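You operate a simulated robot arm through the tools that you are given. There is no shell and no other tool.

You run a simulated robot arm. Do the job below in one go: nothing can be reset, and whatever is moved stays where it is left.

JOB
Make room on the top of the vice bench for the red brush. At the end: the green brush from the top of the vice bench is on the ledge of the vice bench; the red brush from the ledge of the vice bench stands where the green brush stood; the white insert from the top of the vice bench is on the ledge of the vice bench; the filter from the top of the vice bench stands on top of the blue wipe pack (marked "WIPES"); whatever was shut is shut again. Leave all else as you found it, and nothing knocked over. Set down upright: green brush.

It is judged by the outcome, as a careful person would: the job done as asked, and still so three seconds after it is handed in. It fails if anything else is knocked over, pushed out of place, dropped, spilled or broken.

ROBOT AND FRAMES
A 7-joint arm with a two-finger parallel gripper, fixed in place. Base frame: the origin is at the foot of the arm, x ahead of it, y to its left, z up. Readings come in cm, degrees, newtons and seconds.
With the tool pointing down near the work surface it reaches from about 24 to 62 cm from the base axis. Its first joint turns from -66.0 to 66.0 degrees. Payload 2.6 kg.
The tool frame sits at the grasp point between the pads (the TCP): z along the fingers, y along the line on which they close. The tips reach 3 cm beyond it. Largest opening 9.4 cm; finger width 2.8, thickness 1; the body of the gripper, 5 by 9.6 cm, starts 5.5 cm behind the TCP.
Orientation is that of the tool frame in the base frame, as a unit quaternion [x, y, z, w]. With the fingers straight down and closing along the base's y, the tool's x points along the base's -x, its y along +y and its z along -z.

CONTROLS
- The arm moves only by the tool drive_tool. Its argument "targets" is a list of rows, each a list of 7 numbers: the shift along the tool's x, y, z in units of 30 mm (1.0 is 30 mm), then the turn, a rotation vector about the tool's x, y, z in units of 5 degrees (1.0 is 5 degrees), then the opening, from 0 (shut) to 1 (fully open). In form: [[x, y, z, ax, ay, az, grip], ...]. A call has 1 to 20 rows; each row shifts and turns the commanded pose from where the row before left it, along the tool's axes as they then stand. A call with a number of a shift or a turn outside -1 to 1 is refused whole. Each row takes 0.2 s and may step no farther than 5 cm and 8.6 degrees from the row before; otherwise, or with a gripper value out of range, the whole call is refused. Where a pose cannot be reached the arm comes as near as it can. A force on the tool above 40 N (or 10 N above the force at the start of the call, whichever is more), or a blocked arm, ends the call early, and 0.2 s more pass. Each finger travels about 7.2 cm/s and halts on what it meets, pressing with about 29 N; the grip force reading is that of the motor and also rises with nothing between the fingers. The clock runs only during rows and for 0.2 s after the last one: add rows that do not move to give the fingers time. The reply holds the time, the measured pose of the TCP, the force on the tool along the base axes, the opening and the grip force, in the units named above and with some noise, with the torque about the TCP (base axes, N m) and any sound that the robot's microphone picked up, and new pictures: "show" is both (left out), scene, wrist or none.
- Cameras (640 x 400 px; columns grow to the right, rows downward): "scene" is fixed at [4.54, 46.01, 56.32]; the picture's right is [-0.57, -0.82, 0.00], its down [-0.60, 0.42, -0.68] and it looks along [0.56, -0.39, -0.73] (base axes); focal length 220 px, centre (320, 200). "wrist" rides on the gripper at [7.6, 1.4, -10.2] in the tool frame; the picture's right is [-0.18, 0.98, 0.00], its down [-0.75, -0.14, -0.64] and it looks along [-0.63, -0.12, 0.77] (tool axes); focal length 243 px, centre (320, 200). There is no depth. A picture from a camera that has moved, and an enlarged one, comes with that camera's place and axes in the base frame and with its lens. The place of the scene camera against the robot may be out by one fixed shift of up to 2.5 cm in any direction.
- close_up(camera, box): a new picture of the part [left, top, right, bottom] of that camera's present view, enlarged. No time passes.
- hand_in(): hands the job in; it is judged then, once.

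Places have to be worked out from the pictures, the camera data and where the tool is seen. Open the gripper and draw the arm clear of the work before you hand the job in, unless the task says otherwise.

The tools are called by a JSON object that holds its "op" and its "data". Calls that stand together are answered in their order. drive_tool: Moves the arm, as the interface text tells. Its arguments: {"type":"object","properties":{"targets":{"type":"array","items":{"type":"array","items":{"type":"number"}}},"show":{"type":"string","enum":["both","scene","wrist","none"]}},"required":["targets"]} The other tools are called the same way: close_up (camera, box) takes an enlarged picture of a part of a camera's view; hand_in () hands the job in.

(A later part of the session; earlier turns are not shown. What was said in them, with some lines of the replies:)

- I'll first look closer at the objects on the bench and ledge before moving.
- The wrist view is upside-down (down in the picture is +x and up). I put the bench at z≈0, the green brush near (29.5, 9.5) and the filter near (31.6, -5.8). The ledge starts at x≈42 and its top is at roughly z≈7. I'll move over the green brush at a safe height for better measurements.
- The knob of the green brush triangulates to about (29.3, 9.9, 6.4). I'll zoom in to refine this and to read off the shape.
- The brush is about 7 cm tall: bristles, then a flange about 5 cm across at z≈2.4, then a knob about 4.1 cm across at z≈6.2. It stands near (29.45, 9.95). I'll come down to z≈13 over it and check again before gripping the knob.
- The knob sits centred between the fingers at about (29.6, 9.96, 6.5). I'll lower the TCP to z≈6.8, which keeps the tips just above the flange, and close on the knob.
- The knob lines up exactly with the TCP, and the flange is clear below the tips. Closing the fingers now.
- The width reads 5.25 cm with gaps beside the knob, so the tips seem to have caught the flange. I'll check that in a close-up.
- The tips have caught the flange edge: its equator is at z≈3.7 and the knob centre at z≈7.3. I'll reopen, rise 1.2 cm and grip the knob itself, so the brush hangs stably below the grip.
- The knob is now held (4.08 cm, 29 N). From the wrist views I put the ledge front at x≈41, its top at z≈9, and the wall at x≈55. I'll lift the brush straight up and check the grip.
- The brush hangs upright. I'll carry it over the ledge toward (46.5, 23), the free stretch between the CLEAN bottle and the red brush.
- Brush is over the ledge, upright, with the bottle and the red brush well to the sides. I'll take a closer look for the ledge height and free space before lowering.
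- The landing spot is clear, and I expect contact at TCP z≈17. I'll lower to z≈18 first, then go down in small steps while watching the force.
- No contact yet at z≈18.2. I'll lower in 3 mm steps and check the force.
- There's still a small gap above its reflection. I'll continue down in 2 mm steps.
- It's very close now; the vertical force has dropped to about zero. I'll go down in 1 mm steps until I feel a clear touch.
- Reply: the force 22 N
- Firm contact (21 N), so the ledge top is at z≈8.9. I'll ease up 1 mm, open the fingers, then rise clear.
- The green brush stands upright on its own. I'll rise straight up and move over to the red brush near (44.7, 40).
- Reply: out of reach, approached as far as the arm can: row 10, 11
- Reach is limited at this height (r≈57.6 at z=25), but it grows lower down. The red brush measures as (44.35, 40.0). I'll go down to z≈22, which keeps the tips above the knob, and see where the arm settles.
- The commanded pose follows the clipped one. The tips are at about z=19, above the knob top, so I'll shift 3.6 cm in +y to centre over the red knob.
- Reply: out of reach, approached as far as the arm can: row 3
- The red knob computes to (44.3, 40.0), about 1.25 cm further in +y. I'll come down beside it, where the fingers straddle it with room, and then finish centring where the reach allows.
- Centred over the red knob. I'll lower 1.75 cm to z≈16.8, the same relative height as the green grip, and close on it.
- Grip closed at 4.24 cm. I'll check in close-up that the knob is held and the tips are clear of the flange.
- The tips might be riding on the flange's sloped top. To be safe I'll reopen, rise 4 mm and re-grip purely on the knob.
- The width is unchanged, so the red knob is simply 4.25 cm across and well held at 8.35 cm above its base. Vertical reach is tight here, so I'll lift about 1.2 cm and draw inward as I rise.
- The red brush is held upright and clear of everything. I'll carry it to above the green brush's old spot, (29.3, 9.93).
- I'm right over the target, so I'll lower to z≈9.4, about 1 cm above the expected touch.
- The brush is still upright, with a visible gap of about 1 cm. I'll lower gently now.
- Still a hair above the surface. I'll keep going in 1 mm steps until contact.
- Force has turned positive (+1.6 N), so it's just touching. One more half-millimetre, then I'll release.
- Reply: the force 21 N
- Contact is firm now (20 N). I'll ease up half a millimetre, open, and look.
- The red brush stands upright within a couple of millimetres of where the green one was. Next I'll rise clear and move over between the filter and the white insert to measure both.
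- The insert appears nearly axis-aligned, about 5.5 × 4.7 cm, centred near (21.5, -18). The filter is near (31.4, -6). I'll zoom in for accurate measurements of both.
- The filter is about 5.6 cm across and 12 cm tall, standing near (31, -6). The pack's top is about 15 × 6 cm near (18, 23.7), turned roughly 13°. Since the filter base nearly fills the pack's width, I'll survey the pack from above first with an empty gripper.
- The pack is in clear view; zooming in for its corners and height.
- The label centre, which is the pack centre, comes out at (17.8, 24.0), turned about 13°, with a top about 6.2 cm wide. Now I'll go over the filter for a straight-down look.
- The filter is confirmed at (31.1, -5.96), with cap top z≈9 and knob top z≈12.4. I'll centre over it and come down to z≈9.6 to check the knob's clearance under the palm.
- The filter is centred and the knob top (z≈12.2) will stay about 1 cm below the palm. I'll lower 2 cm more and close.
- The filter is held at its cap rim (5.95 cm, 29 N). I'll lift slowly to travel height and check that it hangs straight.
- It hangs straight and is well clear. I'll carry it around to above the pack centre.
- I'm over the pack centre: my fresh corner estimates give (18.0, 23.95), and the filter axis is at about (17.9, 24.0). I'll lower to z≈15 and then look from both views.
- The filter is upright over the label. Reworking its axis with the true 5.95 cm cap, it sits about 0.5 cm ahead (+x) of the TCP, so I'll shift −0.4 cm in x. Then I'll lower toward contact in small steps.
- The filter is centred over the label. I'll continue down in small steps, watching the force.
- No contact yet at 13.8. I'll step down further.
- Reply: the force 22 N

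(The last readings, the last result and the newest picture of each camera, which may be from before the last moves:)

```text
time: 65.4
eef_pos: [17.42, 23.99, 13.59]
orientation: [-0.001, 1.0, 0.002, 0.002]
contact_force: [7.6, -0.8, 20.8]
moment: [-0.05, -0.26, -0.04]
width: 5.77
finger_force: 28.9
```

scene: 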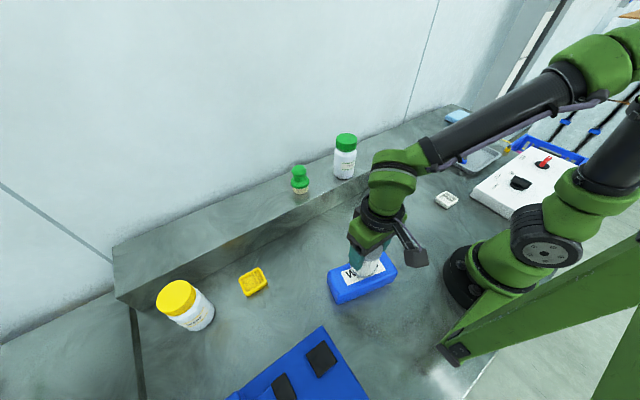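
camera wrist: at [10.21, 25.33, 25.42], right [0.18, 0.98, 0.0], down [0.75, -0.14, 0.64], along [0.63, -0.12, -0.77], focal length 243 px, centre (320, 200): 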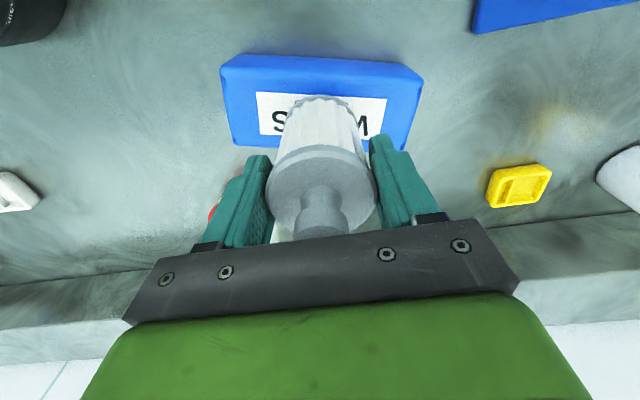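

Contact (21 N), so the pack's top is at about z≈5.8. I'll ease up 1 mm to relax the load and look before releasing.

{"op": "drive_tool", "data": {"targets": [[0, 0, -0.03, 0, 0, 0, 0.4], [0, 0, 0, 0, 0, 0, 0.4]]}}

{"op": "close_up", "data": {"camera": "scene", "box": [325, 230, 405, 295]}}

{"op": "close_up", "data": {"camera": "wrist", "box": [200, 40, 440, 190]}}

```text
time: 66.0
eef_pos: [17.29, 23.84, 13.43]
orientation: [0.0, 1.0, 0.0, 0.0]
contact_force: [0.6, 3.1, 8.1]
moment: [0.23, -0.22, 0.04]
width: 5.73
finger_force: 28.9
camera wrist: at [9.71, 25.31, 23.85], right [0.18, 0.98, 0.0], down [0.75, -0.14, 0.64], along [0.63, -0.12, -0.77], focal length 243 px, centre (320, 200)
```

scene: 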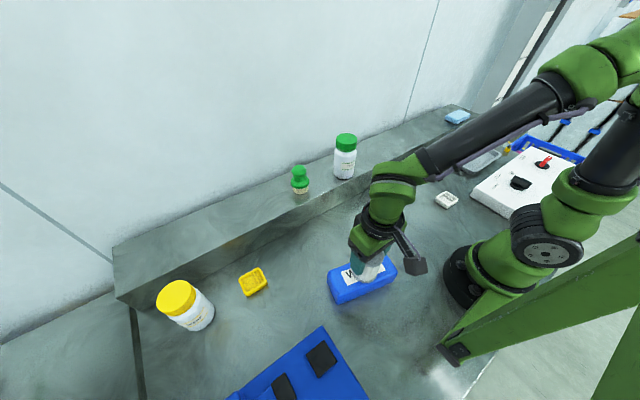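
wrist: 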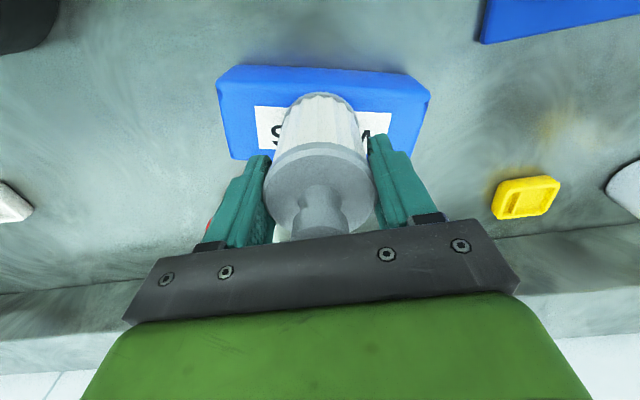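

```text
6.15 times, centred on (365, 262) of scene
camera zoom: at [4.54, 46.01, 56.33], right [-0.57, -0.82, 0.0], down [-0.6, 0.42, -0.68], along [0.56, -0.39, -0.73], focal length 1356 px, centre (43, -185)
```

zoom: 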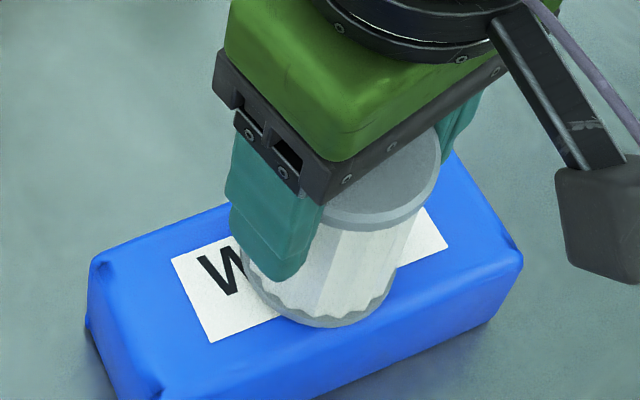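

```text
2.67 times, centred on (320, 115) of wrist
camera zoom: at [9.71, 25.31, 23.85], right [0.18, 0.98, 0.0], down [0.75, -0.14, 0.64], along [0.63, -0.12, -0.77], focal length 647 px, centre (320, 427)
```

zoom: 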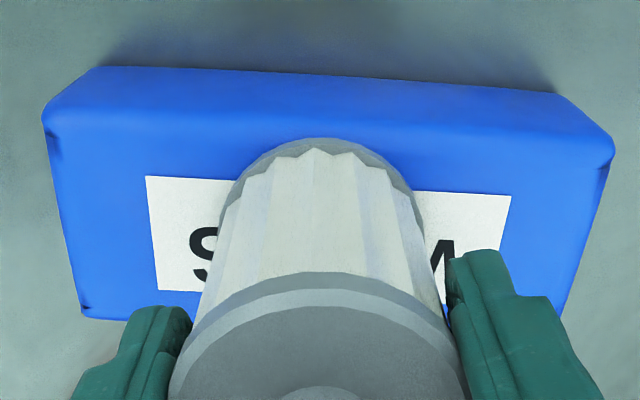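

The filter stands in the middle of the pack: its axis is at about (17.65, 23.95) and the pack centre at (17.7, 23.9). I'll relieve the last load and open the fingers evenly.

{"op": "drive_tool", "data": {"targets": [[0, 0, -0.015, 0, 0, 0, 0.4], [0, 0, 0, 0, 0, 0, 0.4], [0, 0, 0, 0, 0, 0, 0.66], [0, 0, 0, 0, 0, 0, 0.75], [0, 0, 0, 0, 0, 0, 0.85], [0, 0, 0, 0, 0, 0, 1], [0, 0, 0, 0, 0, 0, 1], [0, 0, 0, 0, 0, 0, 1]]}}

{"op": "close_up", "data": {"camera": "scene", "box": [325, 220, 405, 300]}}

{"op": "close_up", "data": {"camera": "wrist", "box": [200, 40, 440, 240]}}

```text
time: 67.8
eef_pos: [17.3, 23.9, 13.55]
orientation: [0.0, 1.0, 0.0, -0.001]
contact_force: [0.2, 0.2, -0.1]
moment: [0.0, 0.01, 0.03]
width: 9.41
finger_force: 0.1
camera wrist: at [9.77, 25.32, 23.91], right [0.18, 0.98, 0.0], down [0.75, -0.14, 0.64], along [0.63, -0.12, -0.77], focal length 243 px, centre (320, 200)
```

scene: 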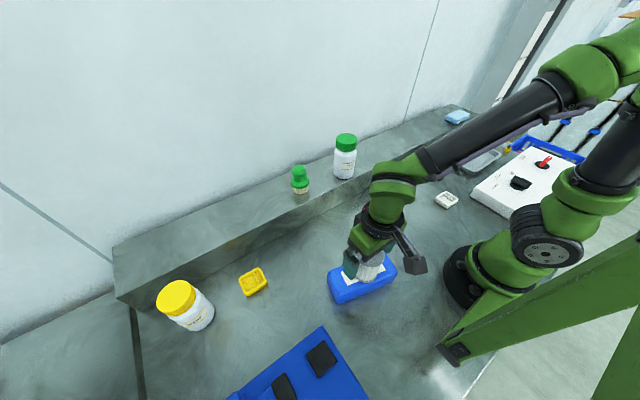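
wrist: 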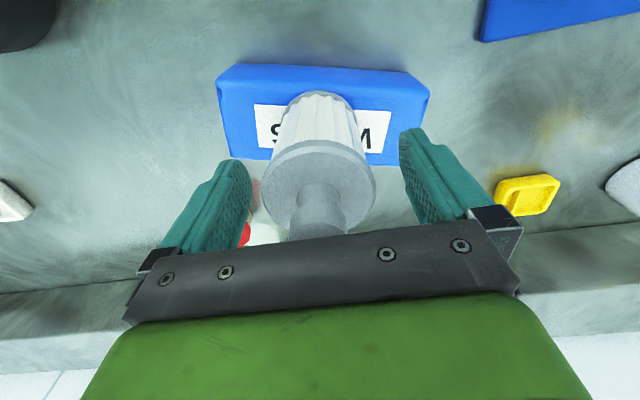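

```text
5.00 times, centred on (365, 260) of scene
camera zoom: at [4.54, 46.01, 56.32], right [-0.57, -0.82, 0.0], down [-0.6, 0.42, -0.68], along [0.56, -0.39, -0.73], focal length 1102 px, centre (95, -100)
```

zoom: 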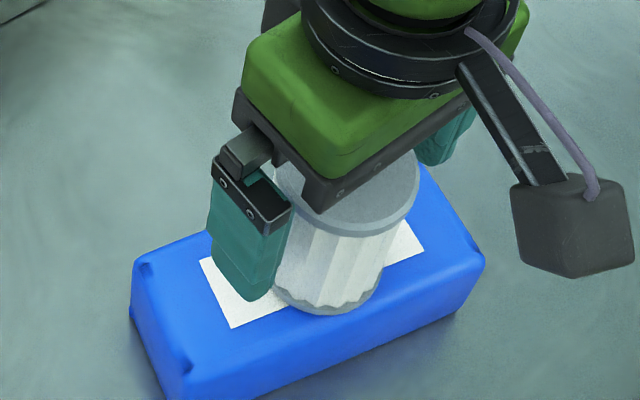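

```text
2.00 times, centred on (320, 140) of wrist
camera zoom: at [9.77, 25.32, 23.91], right [0.18, 0.98, 0.0], down [0.75, -0.14, 0.64], along [0.63, -0.12, -0.77], focal length 485 px, centre (320, 320)
```

zoom: 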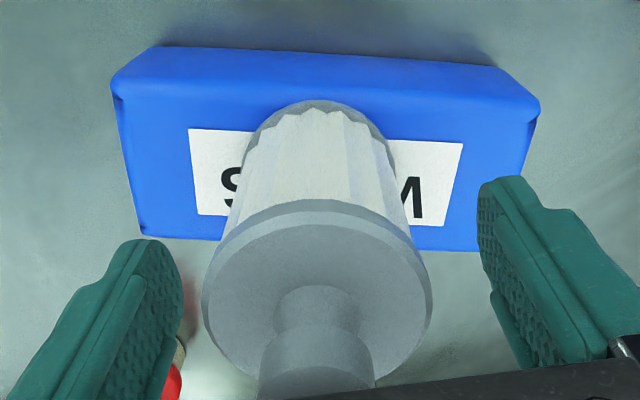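

Fingers are open and the filter stands on the pack. I'll rise straight up and check that it stays put.

{"op": "drive_tool", "data": {"targets": [[0, 0, -0.2, 0, 0, 0, 1], [0, 0, -0.4, 0, 0, 0, 1], [0, 0, -0.7, 0, 0, 0, 1], [0, 0, -0.8, 0, 0, 0, 1], [0, 0, -0.8, 0, 0, 0, 1], [0, 0, -0.8, 0, 0, 0, 1], [0, 0, -0.4, 0, 0, 0, 1], [0, 0, 0, 0, 0, 0, 1]]}}

{"op": "close_up", "data": {"camera": "scene", "box": [315, 200, 425, 310]}}

```text
time: 69.6
eef_pos: [17.34, 23.73, 25.87]
orientation: [0.001, 1.0, 0.0, 0.0]
contact_force: [-0.2, -0.2, 1.1]
moment: [0.01, 0.02, 0.0]
width: 9.39
finger_force: 0.1
camera wrist: at [9.76, 25.31, 36.19], right [0.18, 0.98, 0.0], down [0.75, -0.14, 0.64], along [0.63, -0.12, -0.77], focal length 243 px, centre (320, 200)
```

scene: 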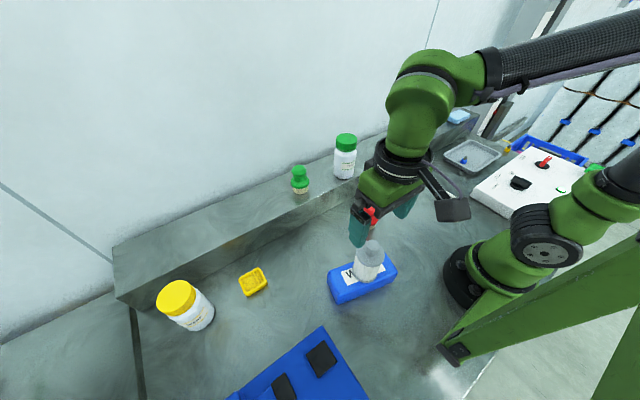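
wrist: 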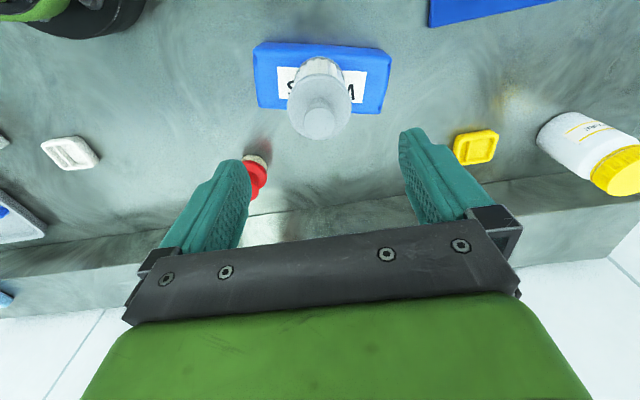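

```text
3.64 times, centred on (370, 255) of scene
camera zoom: at [4.54, 46.01, 56.32], right [-0.57, -0.82, 0.0], down [-0.6, 0.42, -0.68], along [0.56, -0.39, -0.73], focal length 801 px, centre (138, 0)
```

zoom: 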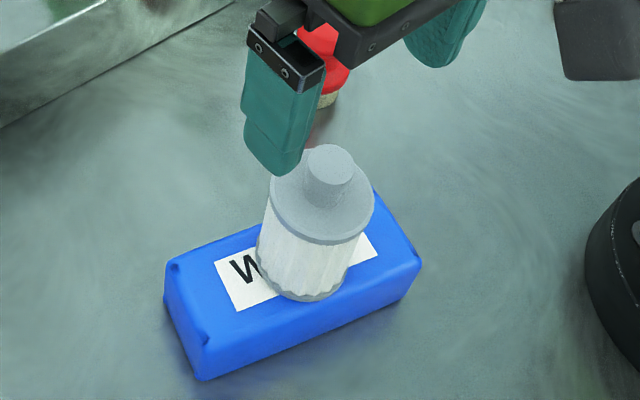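

The filter stands upright on the pack. Next is the white insert: I'll travel at height around to above (21.3, -17.5) for a closer look.

{"op": "drive_tool", "data": {"targets": [[-0.556, -0.667, 0, 0, 0, 0, 1], [-0.556, -0.667, 0, 0, 0, 0, 1], [-0.556, -0.667, 0, 0, 0, 0, 1], [-0.556, -0.667, 0, 0, 0, 0, 1], [-0.556, -0.667, 0, 0, 0, 0, 1], [-0.556, -0.667, 0, 0, 0, 0, 1], [0, -0.833, 0, 0, 0, 0, 1], [0, -0.833, 0, 0, 0, 0, 1], [0, -0.833, 0, 0, 0, 0, 1], [0, -0.833, 0, 0, 0, 0, 1], [0, -0.833, 0, 0, 0, 0, 1], [0, -0.833, 0, 0, 0, 0, 1], [0, -0.833, 0, 0, 0, 0, 1], [0, -0.833, 0, 0, 0, 0, 1], [0.5, -0.78, 0, 0, 0, 0, 1], [0.5, -0.78, 0, 0, 0, 0, 1], [0.5, -0.78, 0, 0, 0, 0, 1], [0.5, -0.78, 0, 0, 0, 0, 1], [0, 0, 0, 0, 0, 0, 1], [0, 0, 0, 0, 0, 0, 1]]}}

{"op": "close_up", "data": {"camera": "wrist", "box": [0, 0, 640, 240]}}

{"op": "close_up", "data": {"camera": "wrist", "box": [260, 20, 400, 110]}}

```text
time: 73.8
eef_pos: [21.28, -17.58, 25.91]
orientation: [0.0, 1.0, 0.0, 0.0]
contact_force: [1.0, -0.2, -0.2]
moment: [-0.03, 0.0, 0.03]
width: 9.37
finger_force: 0.0
camera wrist: at [13.69, -16.05, 36.2], right [0.18, 0.98, 0.0], down [0.75, -0.14, 0.64], along [0.63, -0.12, -0.77], focal length 243 px, centre (320, 200)
```

scene: 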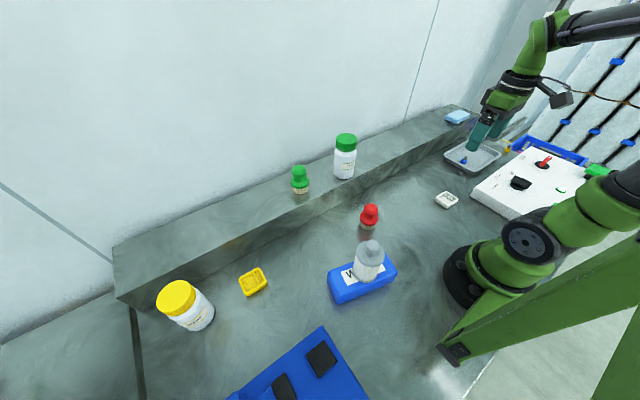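
wrist: 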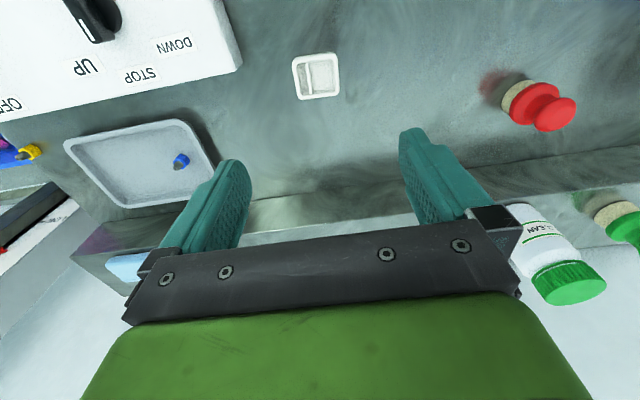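

```text
1.00 times, centred on (320, 120) of wrist (not enlarged: the box is as wide or as high as the picture)
camera zoom: at [13.69, -16.05, 36.2], right [0.18, 0.98, 0.0], down [0.75, -0.14, 0.64], along [0.63, -0.12, -0.77], focal length 243 px, centre (320, 280)
```

zoom: 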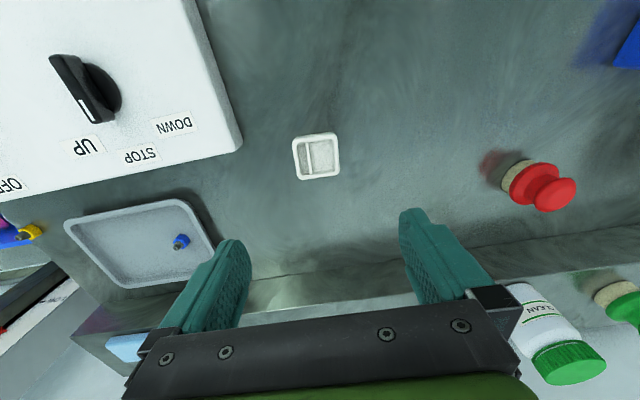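

```text
4.44 times, centred on (330, 65) of wrist
camera zoom: at [13.69, -16.05, 36.2], right [0.18, 0.98, 0.0], down [0.75, -0.14, 0.64], along [0.63, -0.12, -0.77], focal length 1078 px, centre (276, 800)
```

zoom: 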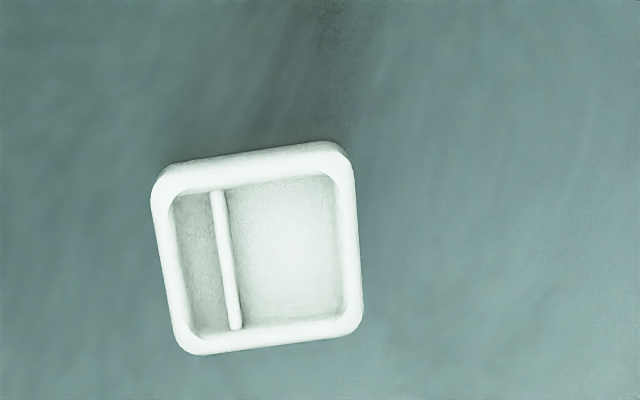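

The insert's rim centre is (21.5, -18.0). It measures 5.5 cm along y, turned about 4° clockwise, and the panel corner at (18, -26) stays clear of the fingers. I'll align, turn 4°, and come down to z≈8 for a check.

{"op": "drive_tool", "data": {"targets": [[-0.08, -0.18, 0, 0, 0, 0, 0.95], [0, 0, 0.8, 0, 0, 0.76, 0.95], [0, 0, 0.85, 0, 0, 0, 0.95], [0, 0, 0.85, 0, 0, 0, 0.95], [0, 0, 0.85, 0, 0, 0, 0.95], [0, 0, 0.85, 0, 0, 0, 0.95], [0, 0, 0.85, 0, 0, 0, 0.95], [0, 0, 0.8, 0, 0, 0, 0.95], [0, 0, 0, 0, 0, 0, 0.95], [0, 0, 0, 0, 0, 0, 0.95]]}}

{"op": "close_up", "data": {"camera": "scene", "box": [400, 140, 500, 230]}}

{"op": "close_up", "data": {"camera": "wrist", "box": [160, 40, 480, 240]}}

```text
time: 76.0
eef_pos: [21.52, -17.98, 8.31]
orientation: [0.033, 0.999, 0.0, 0.0]
contact_force: [-0.4, 1.2, 0.0]
moment: [-0.04, -0.03, -0.01]
width: 8.92
finger_force: 0.1
camera wrist: at [14.12, -16.09, 18.6], right [0.25, 0.97, 0.0], down [0.74, -0.19, 0.64], along [0.62, -0.16, -0.77], focal length 243 px, centre (320, 200)
```

scene: 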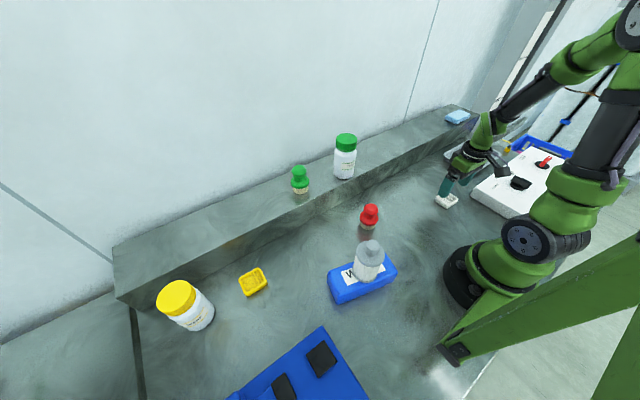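
wrist: 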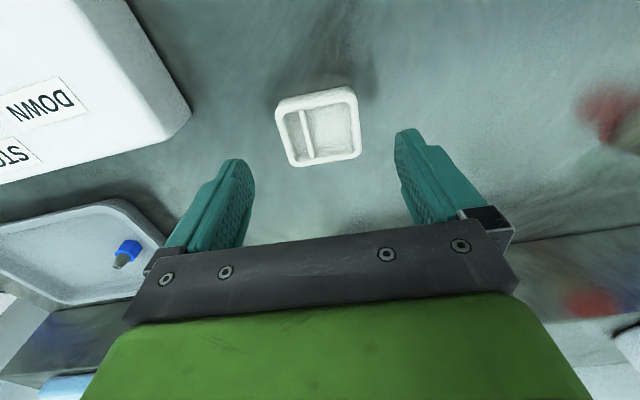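

```text
4.44 times, centred on (450, 185) of scene
camera zoom: at [4.54, 46.01, 56.32], right [-0.57, -0.82, 0.0], down [-0.6, 0.42, -0.68], along [0.56, -0.39, -0.73], focal length 979 px, centre (-258, 267)
```

zoom: 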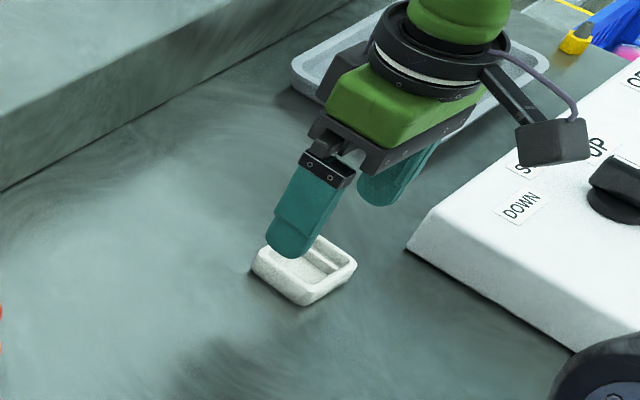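

```text
2.00 times, centred on (320, 140) of wrist
camera zoom: at [14.12, -16.09, 18.6], right [0.25, 0.97, 0.0], down [0.74, -0.19, 0.64], along [0.62, -0.16, -0.77], focal length 485 px, centre (320, 320)
```

zoom: 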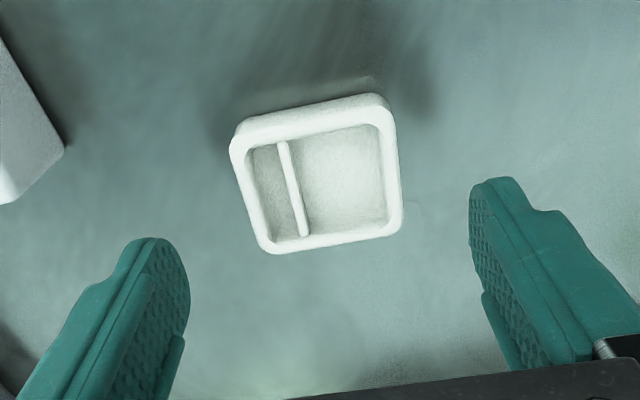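

The fingers straddle the insert evenly. I'll lower toward z≈3.8 (tips just above the bench) and check contact force.

{"op": "drive_tool", "data": {"targets": [[0, 0, 0.6, 0, 0, 0, 0.95], [0, 0, 0.5, 0, 0, 0, 0.95], [0, 0, 0.4, 0, 0, 0, 0.95], [0, 0, 0, 0, 0, 0, 0.95], [0, 0, 0, 0, 0, 0, 0.95]], "show": "wrist"}}

{"op": "close_up", "data": {"camera": "scene", "box": [410, 160, 490, 220]}}

```text
time: 77.2
eef_pos: [21.53, -17.96, 3.76]
orientation: [0.033, 0.999, -0.001, -0.001]
contact_force: [-0.4, 0.2, -0.3]
moment: [0.01, 0.0, 0.0]
width: 8.92
finger_force: 0.0
camera wrist: at [14.11, -16.07, 14.15], right [0.25, 0.97, 0.0], down [0.74, -0.19, 0.64], along [0.62, -0.16, -0.77], focal length 243 px, centre (320, 200)
```

wrist: 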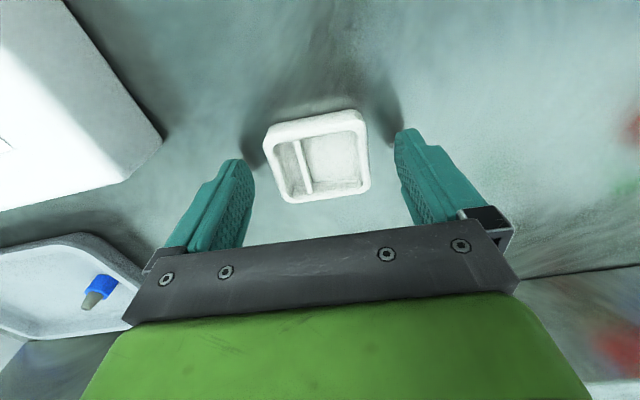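

```text
6.67 times, centred on (450, 190) of scene
camera zoom: at [4.54, 46.01, 56.32], right [-0.57, -0.82, 0.0], down [-0.6, 0.42, -0.68], along [0.56, -0.39, -0.73], focal length 1469 px, centre (-547, 267)
```

zoom: 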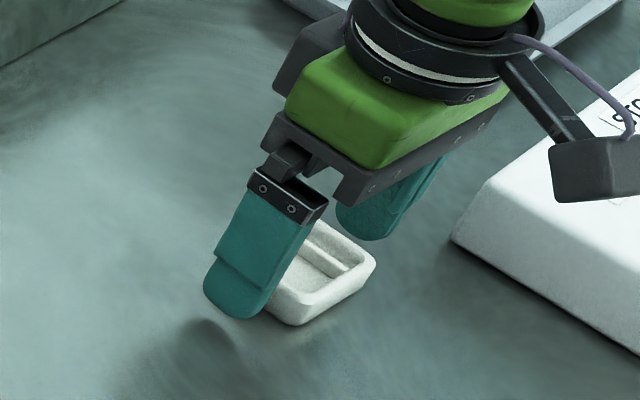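

The tips are about 0.7 cm above the bench and the rim top is at z≈1.6. I'll lower 3 mm more for a better hold, then close gently.

{"op": "drive_tool", "data": {"targets": [[0, 0, 0.1, 0, 0, 0, 0.95], [0, 0, 0, 0, 0, 0, 0.95], [0, 0, 0, 0, 0, 0, 0.8], [0, 0, 0, 0, 0, 0, 0.65], [0, 0, 0, 0, 0, 0, 0.5], [0, 0, 0, 0, 0, 0, 0.4], [0, 0, 0, 0, 0, 0, 0.4], [0, 0, 0, 0, 0, 0, 0.4]], "show": "wrist"}}

{"op": "close_up", "data": {"camera": "scene", "box": [410, 160, 490, 220]}}

{"op": "close_up", "data": {"camera": "wrist", "box": [200, 80, 440, 240]}}

```text
time: 79.0
eef_pos: [21.6, -17.94, 3.53]
orientation: [0.032, 0.999, 0.0, 0.0]
contact_force: [0.0, -0.4, -0.7]
moment: [0.0, -0.02, -0.01]
width: 5.71
finger_force: 29.1
camera wrist: at [14.1, -16.08, 13.86], right [0.25, 0.97, 0.0], down [0.74, -0.19, 0.64], along [0.62, -0.16, -0.77], focal length 243 px, centre (320, 200)
```

wrist: 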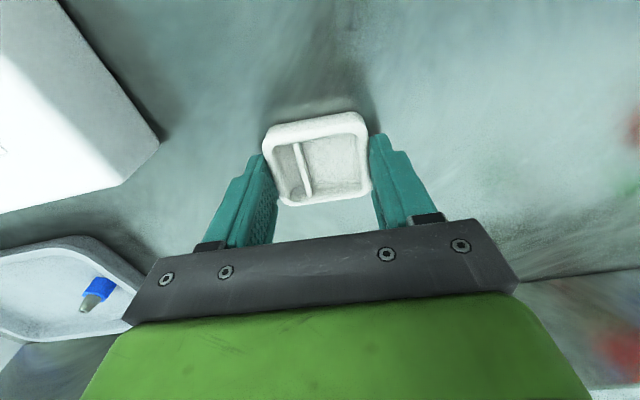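

```text
6.67 times, centred on (450, 190) of scene
camera zoom: at [4.54, 46.01, 56.32], right [-0.57, -0.82, 0.0], down [-0.6, 0.42, -0.68], along [0.56, -0.39, -0.73], focal length 1469 px, centre (-547, 267)
```

zoom: 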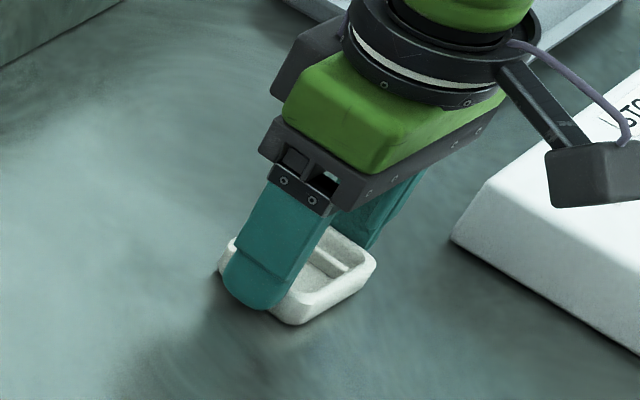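

```text
2.50 times, centred on (320, 160) of wrist
camera zoom: at [14.1, -16.08, 13.86], right [0.25, 0.97, 0.0], down [0.74, -0.19, 0.64], along [0.62, -0.16, -0.77], focal length 606 px, centre (320, 300)
```

zoom: 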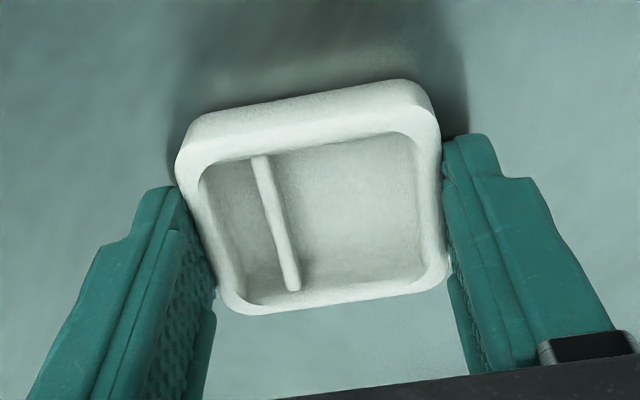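

The insert is held squarely (5.71 cm). I'll lift slowly to z≈20, undo the 4° turn up there, and check the hold.

{"op": "drive_tool", "data": {"targets": [[0, 0, -0.1, 0, 0, 0, 0.4], [0, 0, -0.2, 0, 0, 0, 0.4], [0, 0, -0.4, 0, 0, 0, 0.4], [0, 0, -0.6, 0, 0, 0, 0.4], [0, 0, -0.7, 0, 0, 0, 0.4], [0, 0, -0.7, 0, 0, 0, 0.4], [0, 0, -0.7, 0, 0, 0, 0.4], [0, 0, -0.7, 0, 0, 0, 0.4], [0, 0, -0.7, 0, 0, 0, 0.4], [0, 0, -0.5, 0, 0, 0, 0.4], [0, 0, -0.2, 0, 0, -0.4, 0.4], [0, 0, 0, 0, 0, -0.36, 0.4], [0, 0, 0, 0, 0, 0, 0.4]]}}

{"op": "close_up", "data": {"camera": "wrist", "box": [200, 80, 440, 240]}}

```text
time: 81.8
eef_pos: [21.59, -18.0, 20.14]
orientation: [0.0, 1.0, 0.0, 0.001]
contact_force: [-0.1, 0.2, -0.2]
moment: [0.0, 0.01, -0.02]
width: 5.74
finger_force: 28.9
camera wrist: at [14.0, -16.6, 30.31], right [0.18, 0.98, 0.0], down [0.75, -0.14, 0.64], along [0.63, -0.12, -0.77], focal length 243 px, centre (320, 200)
```

scene: 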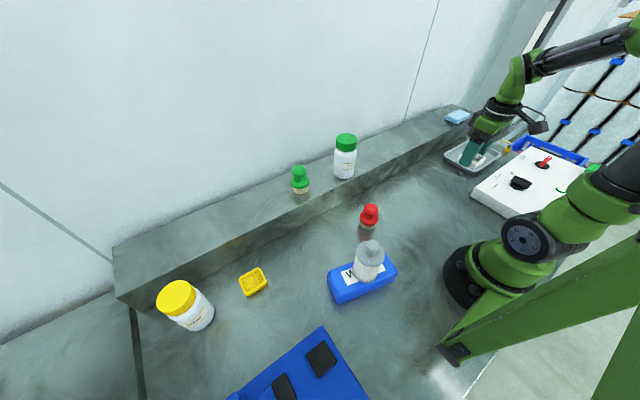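
wrist: 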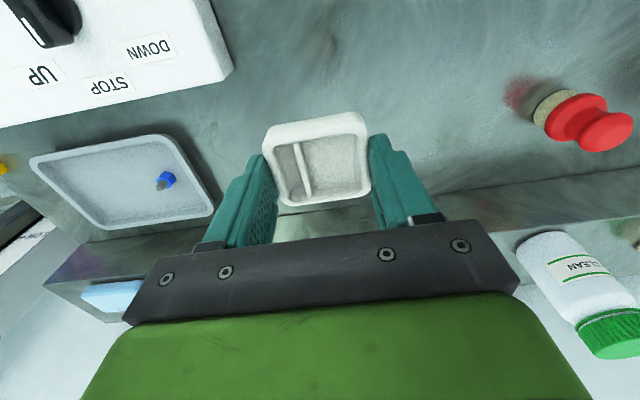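

```text
2.50 times, centred on (320, 160) of wrist
camera zoom: at [14.0, -16.6, 30.31], right [0.18, 0.98, 0.0], down [0.75, -0.14, 0.64], along [0.63, -0.12, -0.77], focal length 606 px, centre (320, 300)
```

zoom: 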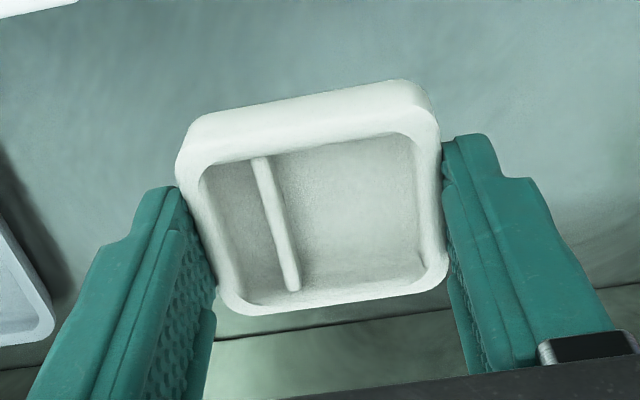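

The insert is level and unchanged in the grip. I'll carry it over the empty stretch of ledge at (47, -10).

{"op": "drive_tool", "data": {"targets": [[-0.33, 0.1, 0, 0, 0, 0, 0.4], [-0.651, 0.205, 0, 0, 0, 0, 0.4], [-0.651, 0.205, 0, 0, 0, 0, 0.4], [-0.651, 0.205, 0, 0, 0, 0, 0.4], [-0.651, 0.205, 0, 0, 0, 0, 0.4], [-0.651, 0.205, 0, 0, 0, 0, 0.4], [-0.651, 0.205, 0, 0, 0, 0, 0.4], [-0.651, 0.205, 0, 0, 0, 0, 0.4], [-0.651, 0.205, 0, 0, 0, 0, 0.4], [-0.651, 0.205, 0, 0, 0, 0, 0.4], [-0.651, 0.205, 0, 0, 0, 0, 0.4], [-0.651, 0.205, 0, 0, 0, 0, 0.4], [-0.651, 0.205, 0, 0, 0, 0, 0.4], [-0.33, 0.1, 0, 0, 0, 0, 0.4], [0, 0, 0, 0, 0, 0, 0.4], [0, 0, 0, 0, 0, 0, 0.4]]}}

```text
time: 85.2
eef_pos: [46.98, -10.07, 20.04]
orientation: [0.001, 1.0, 0.001, 0.0]
contact_force: [-0.2, -0.9, 0.0]
moment: [0.0, -0.02, -0.01]
width: 5.72
finger_force: 28.7
camera wrist: at [39.43, -8.68, 30.37], right [0.18, 0.98, 0.0], down [0.75, -0.14, 0.64], along [0.63, -0.12, -0.77], focal length 243 px, centre (320, 200)
```

scene: 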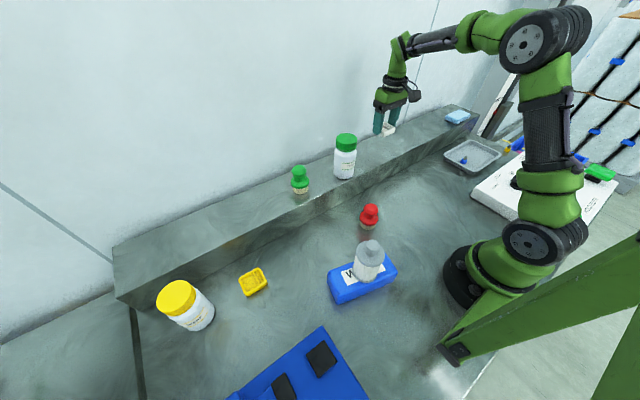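
wrist: 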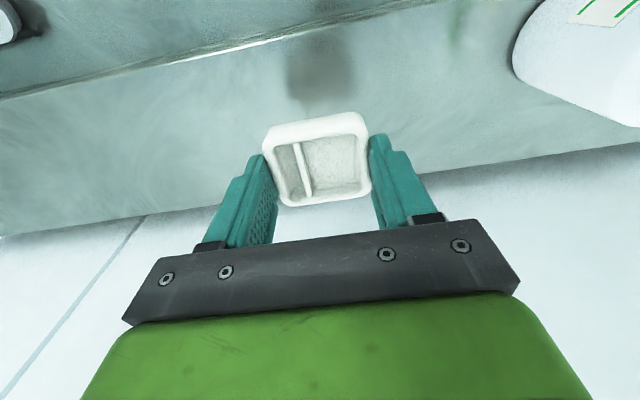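

It's over the ledge middle and clear of the bottle. I'll lower to about 1 cm above the expected contact at z≈12.4.

{"op": "drive_tool", "data": {"targets": [[0, 0, 0.4, 0, 0, 0, 0.4], [0, 0, 0.55, 0, 0, 0, 0.4], [0, 0, 0.55, 0, 0, 0, 0.4], [0, 0, 0.45, 0, 0, 0, 0.4], [0, 0, 0.25, 0, 0, 0, 0.4], [0, 0, 0, 0, 0, 0, 0.4]], "show": "wrist"}}

{"op": "close_up", "data": {"camera": "scene", "box": [340, 90, 440, 180]}}

```text
time: 86.6
eef_pos: [46.88, -9.99, 13.42]
orientation: [0.0, 1.0, 0.0, 0.0]
contact_force: [-0.4, 1.2, -0.8]
moment: [0.0, 0.0, -0.01]
width: 5.72
finger_force: 29.2
camera wrist: at [39.4, -8.7, 23.69], right [0.18, 0.98, 0.0], down [0.75, -0.14, 0.64], along [0.63, -0.12, -0.77], focal length 243 px, centre (320, 200)
```

wrist: 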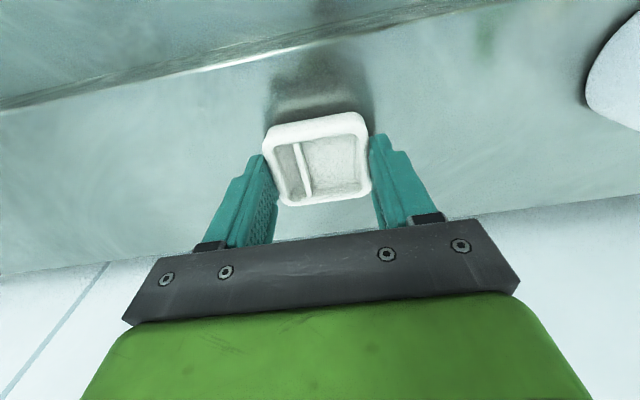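

```text
4.44 times, centred on (390, 135) of scene
camera zoom: at [4.54, 46.01, 56.32], right [-0.57, -0.82, 0.0], down [-0.6, 0.42, -0.68], along [0.56, -0.39, -0.73], focal length 979 px, centre (9, 489)
```

zoom: 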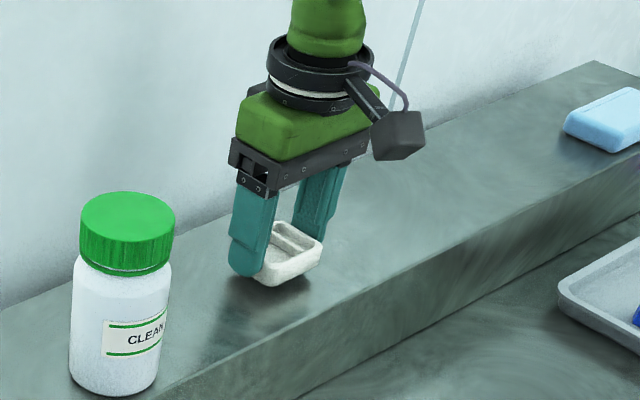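

About a centimetre to go. I'll continue down in small steps.

{"op": "drive_tool", "data": {"targets": [[0, 0, 0.1, 0, 0, 0, 0.4], [0, 0, 0.1, 0, 0, 0, 0.4], [0, 0, 0.06, 0, 0, 0, 0.4], [0, 0, 0, 0, 0, 0, 0.4]], "show": "none"}}

{"op": "close_up", "data": {"camera": "scene", "box": [360, 110, 420, 160]}}

```text
time: 87.6
eef_pos: [47.04, -10.13, 12.59]
orientation: [0.0, 1.0, 0.0, -0.001]
contact_force: [0.2, 0.8, -0.6]
moment: [0.01, 0.01, 0.0]
width: 5.7
finger_force: 29.0
```

```text
8.00 times, centred on (390, 135) of scene
camera zoom: at [4.54, 46.01, 56.32], right [-0.57, -0.82, 0.0], down [-0.6, 0.42, -0.68], along [0.56, -0.39, -0.73], focal length 1763 px, centre (-240, 720)
```

zoom: 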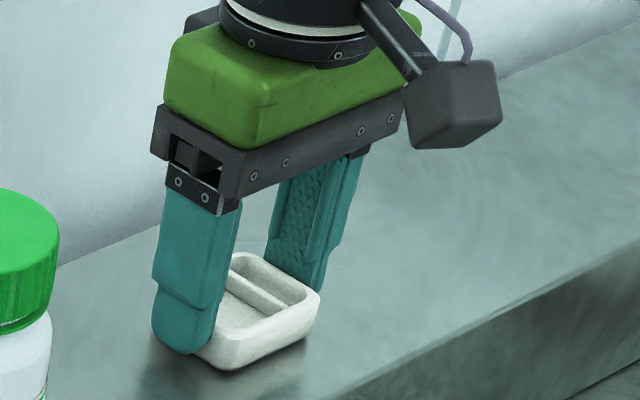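

Almost touching. Stepping 1 mm at a time now.

{"op": "drive_tool", "data": {"targets": [[0, 0, 0.035, 0, 0, 0, 0.4], [0, 0, 0.035, 0, 0, 0, 0.4], [0, 0, 0, 0, 0, 0, 0.4]], "show": "none"}}

```text
time: 88.4
eef_pos: [46.93, -10.15, 12.5]
orientation: [0.0, 1.0, 0.0, 0.001]
contact_force: [-3.4, 1.2, 12.9]
moment: [0.05, 0.3, 0.02]
width: 5.7
finger_force: 28.8
```

Contact (13 N). I'll ease up half a millimetre, open the fingers, then look.

{"op": "drive_tool", "data": {"targets": [[0, 0, -0.015, 0, 0, 0, 0.4], [0, 0, 0, 0, 0, 0, 0.4], [0, 0, 0, 0, 0, 0, 0.66], [0, 0, 0, 0, 0, 0, 0.75], [0, 0, 0, 0, 0, 0, 0.9], [0, 0, 0, 0, 0, 0, 0.9], [0, 0, 0, 0, 0, 0, 0.9]]}}

{"op": "close_up", "data": {"camera": "scene", "box": [350, 100, 430, 160]}}

```text
time: 90.0
eef_pos: [46.96, -10.22, 12.53]
orientation: [-0.001, 1.0, 0.0, 0.0]
contact_force: [0.0, 0.3, 0.2]
moment: [0.03, 0.02, 0.02]
width: 8.48
finger_force: 0.1
camera wrist: at [39.42, -8.68, 22.79], right [0.18, 0.98, 0.0], down [0.75, -0.14, 0.64], along [0.63, -0.12, -0.77], focal length 243 px, centre (320, 200)
```

scene: 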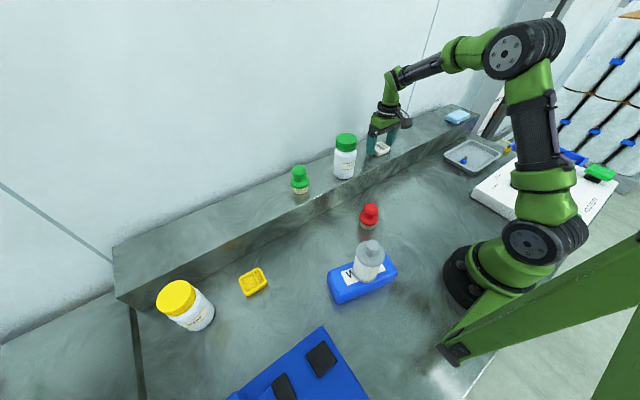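
wrist: 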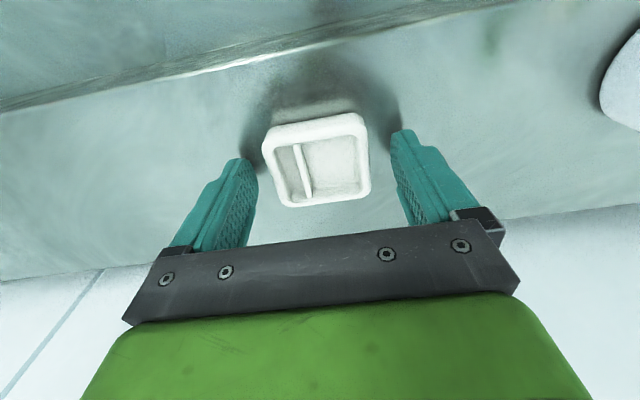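

```text
6.67 times, centred on (390, 130) of scene
camera zoom: at [4.54, 46.01, 56.32], right [-0.57, -0.82, 0.0], down [-0.6, 0.42, -0.68], along [0.56, -0.39, -0.73], focal length 1469 px, centre (-147, 667)
```

zoom: 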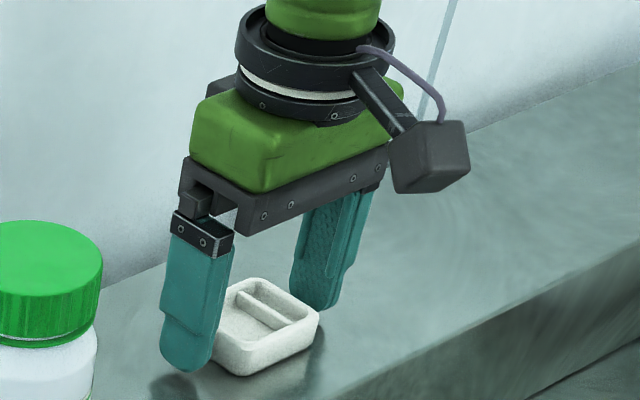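

The insert rests flat on the ledge. I'll rise straight up and withdraw to the starting area, clear of the work.

{"op": "drive_tool", "data": {"targets": [[0, 0, -0.4, 0, 0, 0, 0.9], [0, 0, -0.8, 0, 0, 0, 0.9], [0, 0, -0.9, 0, 0, 0, 1], [0, 0, -0.9, 0, 0, 0, 1], [0, 0, -0.9, 0, 0, 0, 1], [0, 0, -0.9, 0, 0, 0, 1], [0.8, 0.7, -0.45, 0, 0, 0, 1], [0.8, 0.7, -0.45, 0, 0, 0, 1], [0.8, 0.7, -0.45, 0, 0, 0, 1], [0.8, 0.7, -0.45, 0, 0, 0, 1], [0.8, 0.7, -0.45, 0, 0, 0, 1], [0, 0, 0, 0, 0, 0, 1], [0, 0, 0, 0, 0, 0, 1]]}}

{"op": "close_up", "data": {"camera": "scene", "box": [220, 100, 460, 310]}}

{"op": "close_up", "data": {"camera": "wrist", "box": [0, 0, 640, 240]}}

{"op": "close_up", "data": {"camera": "scene", "box": [340, 190, 400, 240]}}

```text
time: 92.8
eef_pos: [34.96, 0.41, 33.56]
orientation: [0.0, 1.0, 0.0, 0.0]
contact_force: [-0.3, -0.6, -0.5]
moment: [0.01, 0.03, -0.02]
width: 9.38
finger_force: 0.0
camera wrist: at [27.38, 1.86, 43.9], right [0.18, 0.98, 0.0], down [0.75, -0.14, 0.64], along [0.63, -0.12, -0.77], focal length 243 px, centre (320, 200)
```

scene: 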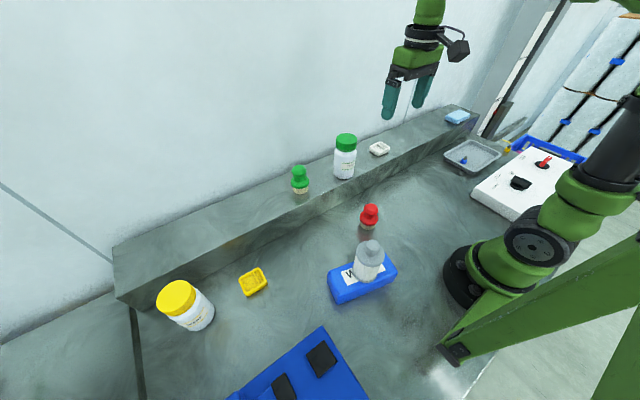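
wrist: 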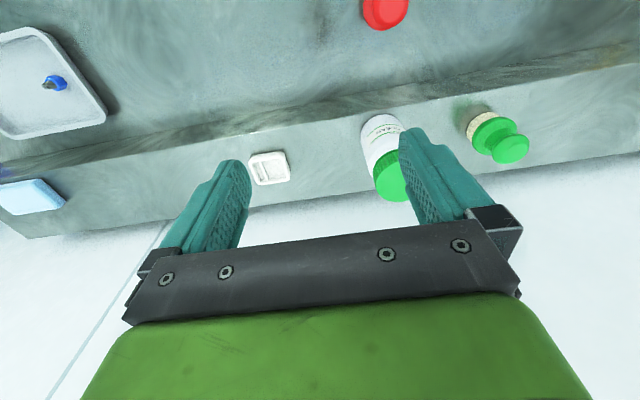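

```text
1.90 times, centred on (340, 205) of scene
camera zoom: at [4.54, 46.01, 56.32], right [-0.57, -0.82, 0.0], down [-0.6, 0.42, -0.68], along [0.56, -0.39, -0.73], focal length 420 px, centre (282, 190)
```

zoom: 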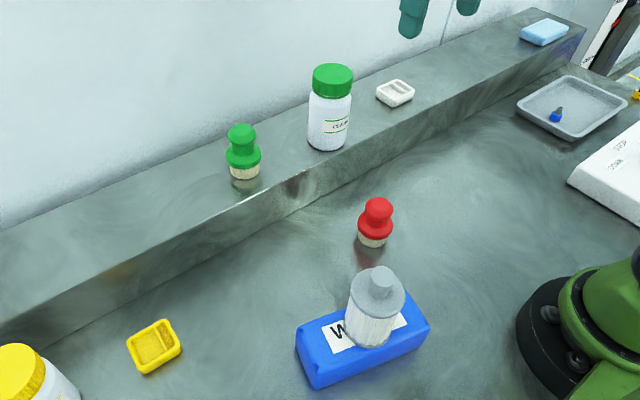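

```text
1.00 times, centred on (320, 120) of wrist (not enlarged: the box is as wide or as high as the picture)
camera zoom: at [27.38, 1.86, 43.9], right [0.18, 0.98, 0.0], down [0.75, -0.14, 0.64], along [0.63, -0.12, -0.77], focal length 243 px, centre (320, 280)
```

zoom: 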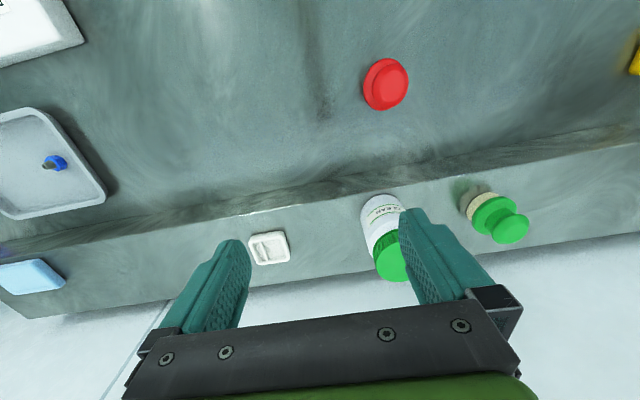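

```text
8.00 times, centred on (370, 215) of scene
camera zoom: at [4.54, 46.01, 56.32], right [-0.57, -0.82, 0.0], down [-0.6, 0.42, -0.68], along [0.56, -0.39, -0.73], focal length 1763 px, centre (-80, 80)
```

zoom: 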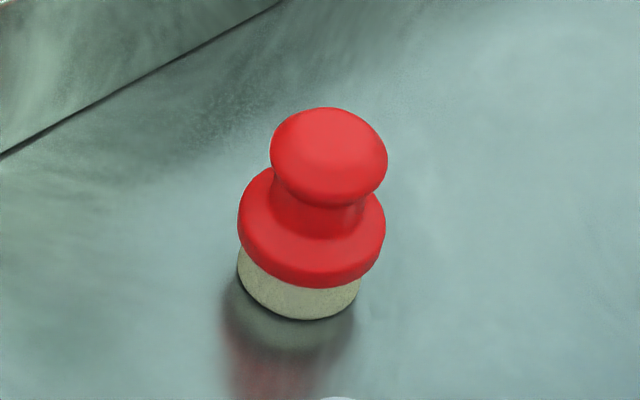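

The green brush stands upright on the ledge, and the red brush stands on the green one's old spot, within about 2 mm. The white insert lies on the ledge and the filter stands upright on the WIPES pack. Nothing else has moved, nothing was opened, and the gripper is open and clear, so I'm handing in.

{"op": "hand_in", "data": {}}

```text
The job is handed in.
```

The job is done and handed in; I don't have the judging result. At the last check before hand-in:

- **Green brush:** it stands upright on the ledge, between the CLEAN bottle and where the red brush used to be.
- **Red brush:** it stands upright where the green brush stood, within about 2 mm in the scene picture.
- **White insert:** it lies flat on the ledge, on the other side of the CLEAN bottle from the brushes.
- **Filter:** it stands upright near the middle of the blue WIPES pack. The pack's top is only slightly wider than the filter's base, and the filter stayed put when I released it.

Nothing was opened, so there was nothing to shut again. Everything else on the bench and ledge looked to be where I found it. The gripper is open and drawn clear, back near its starting position.
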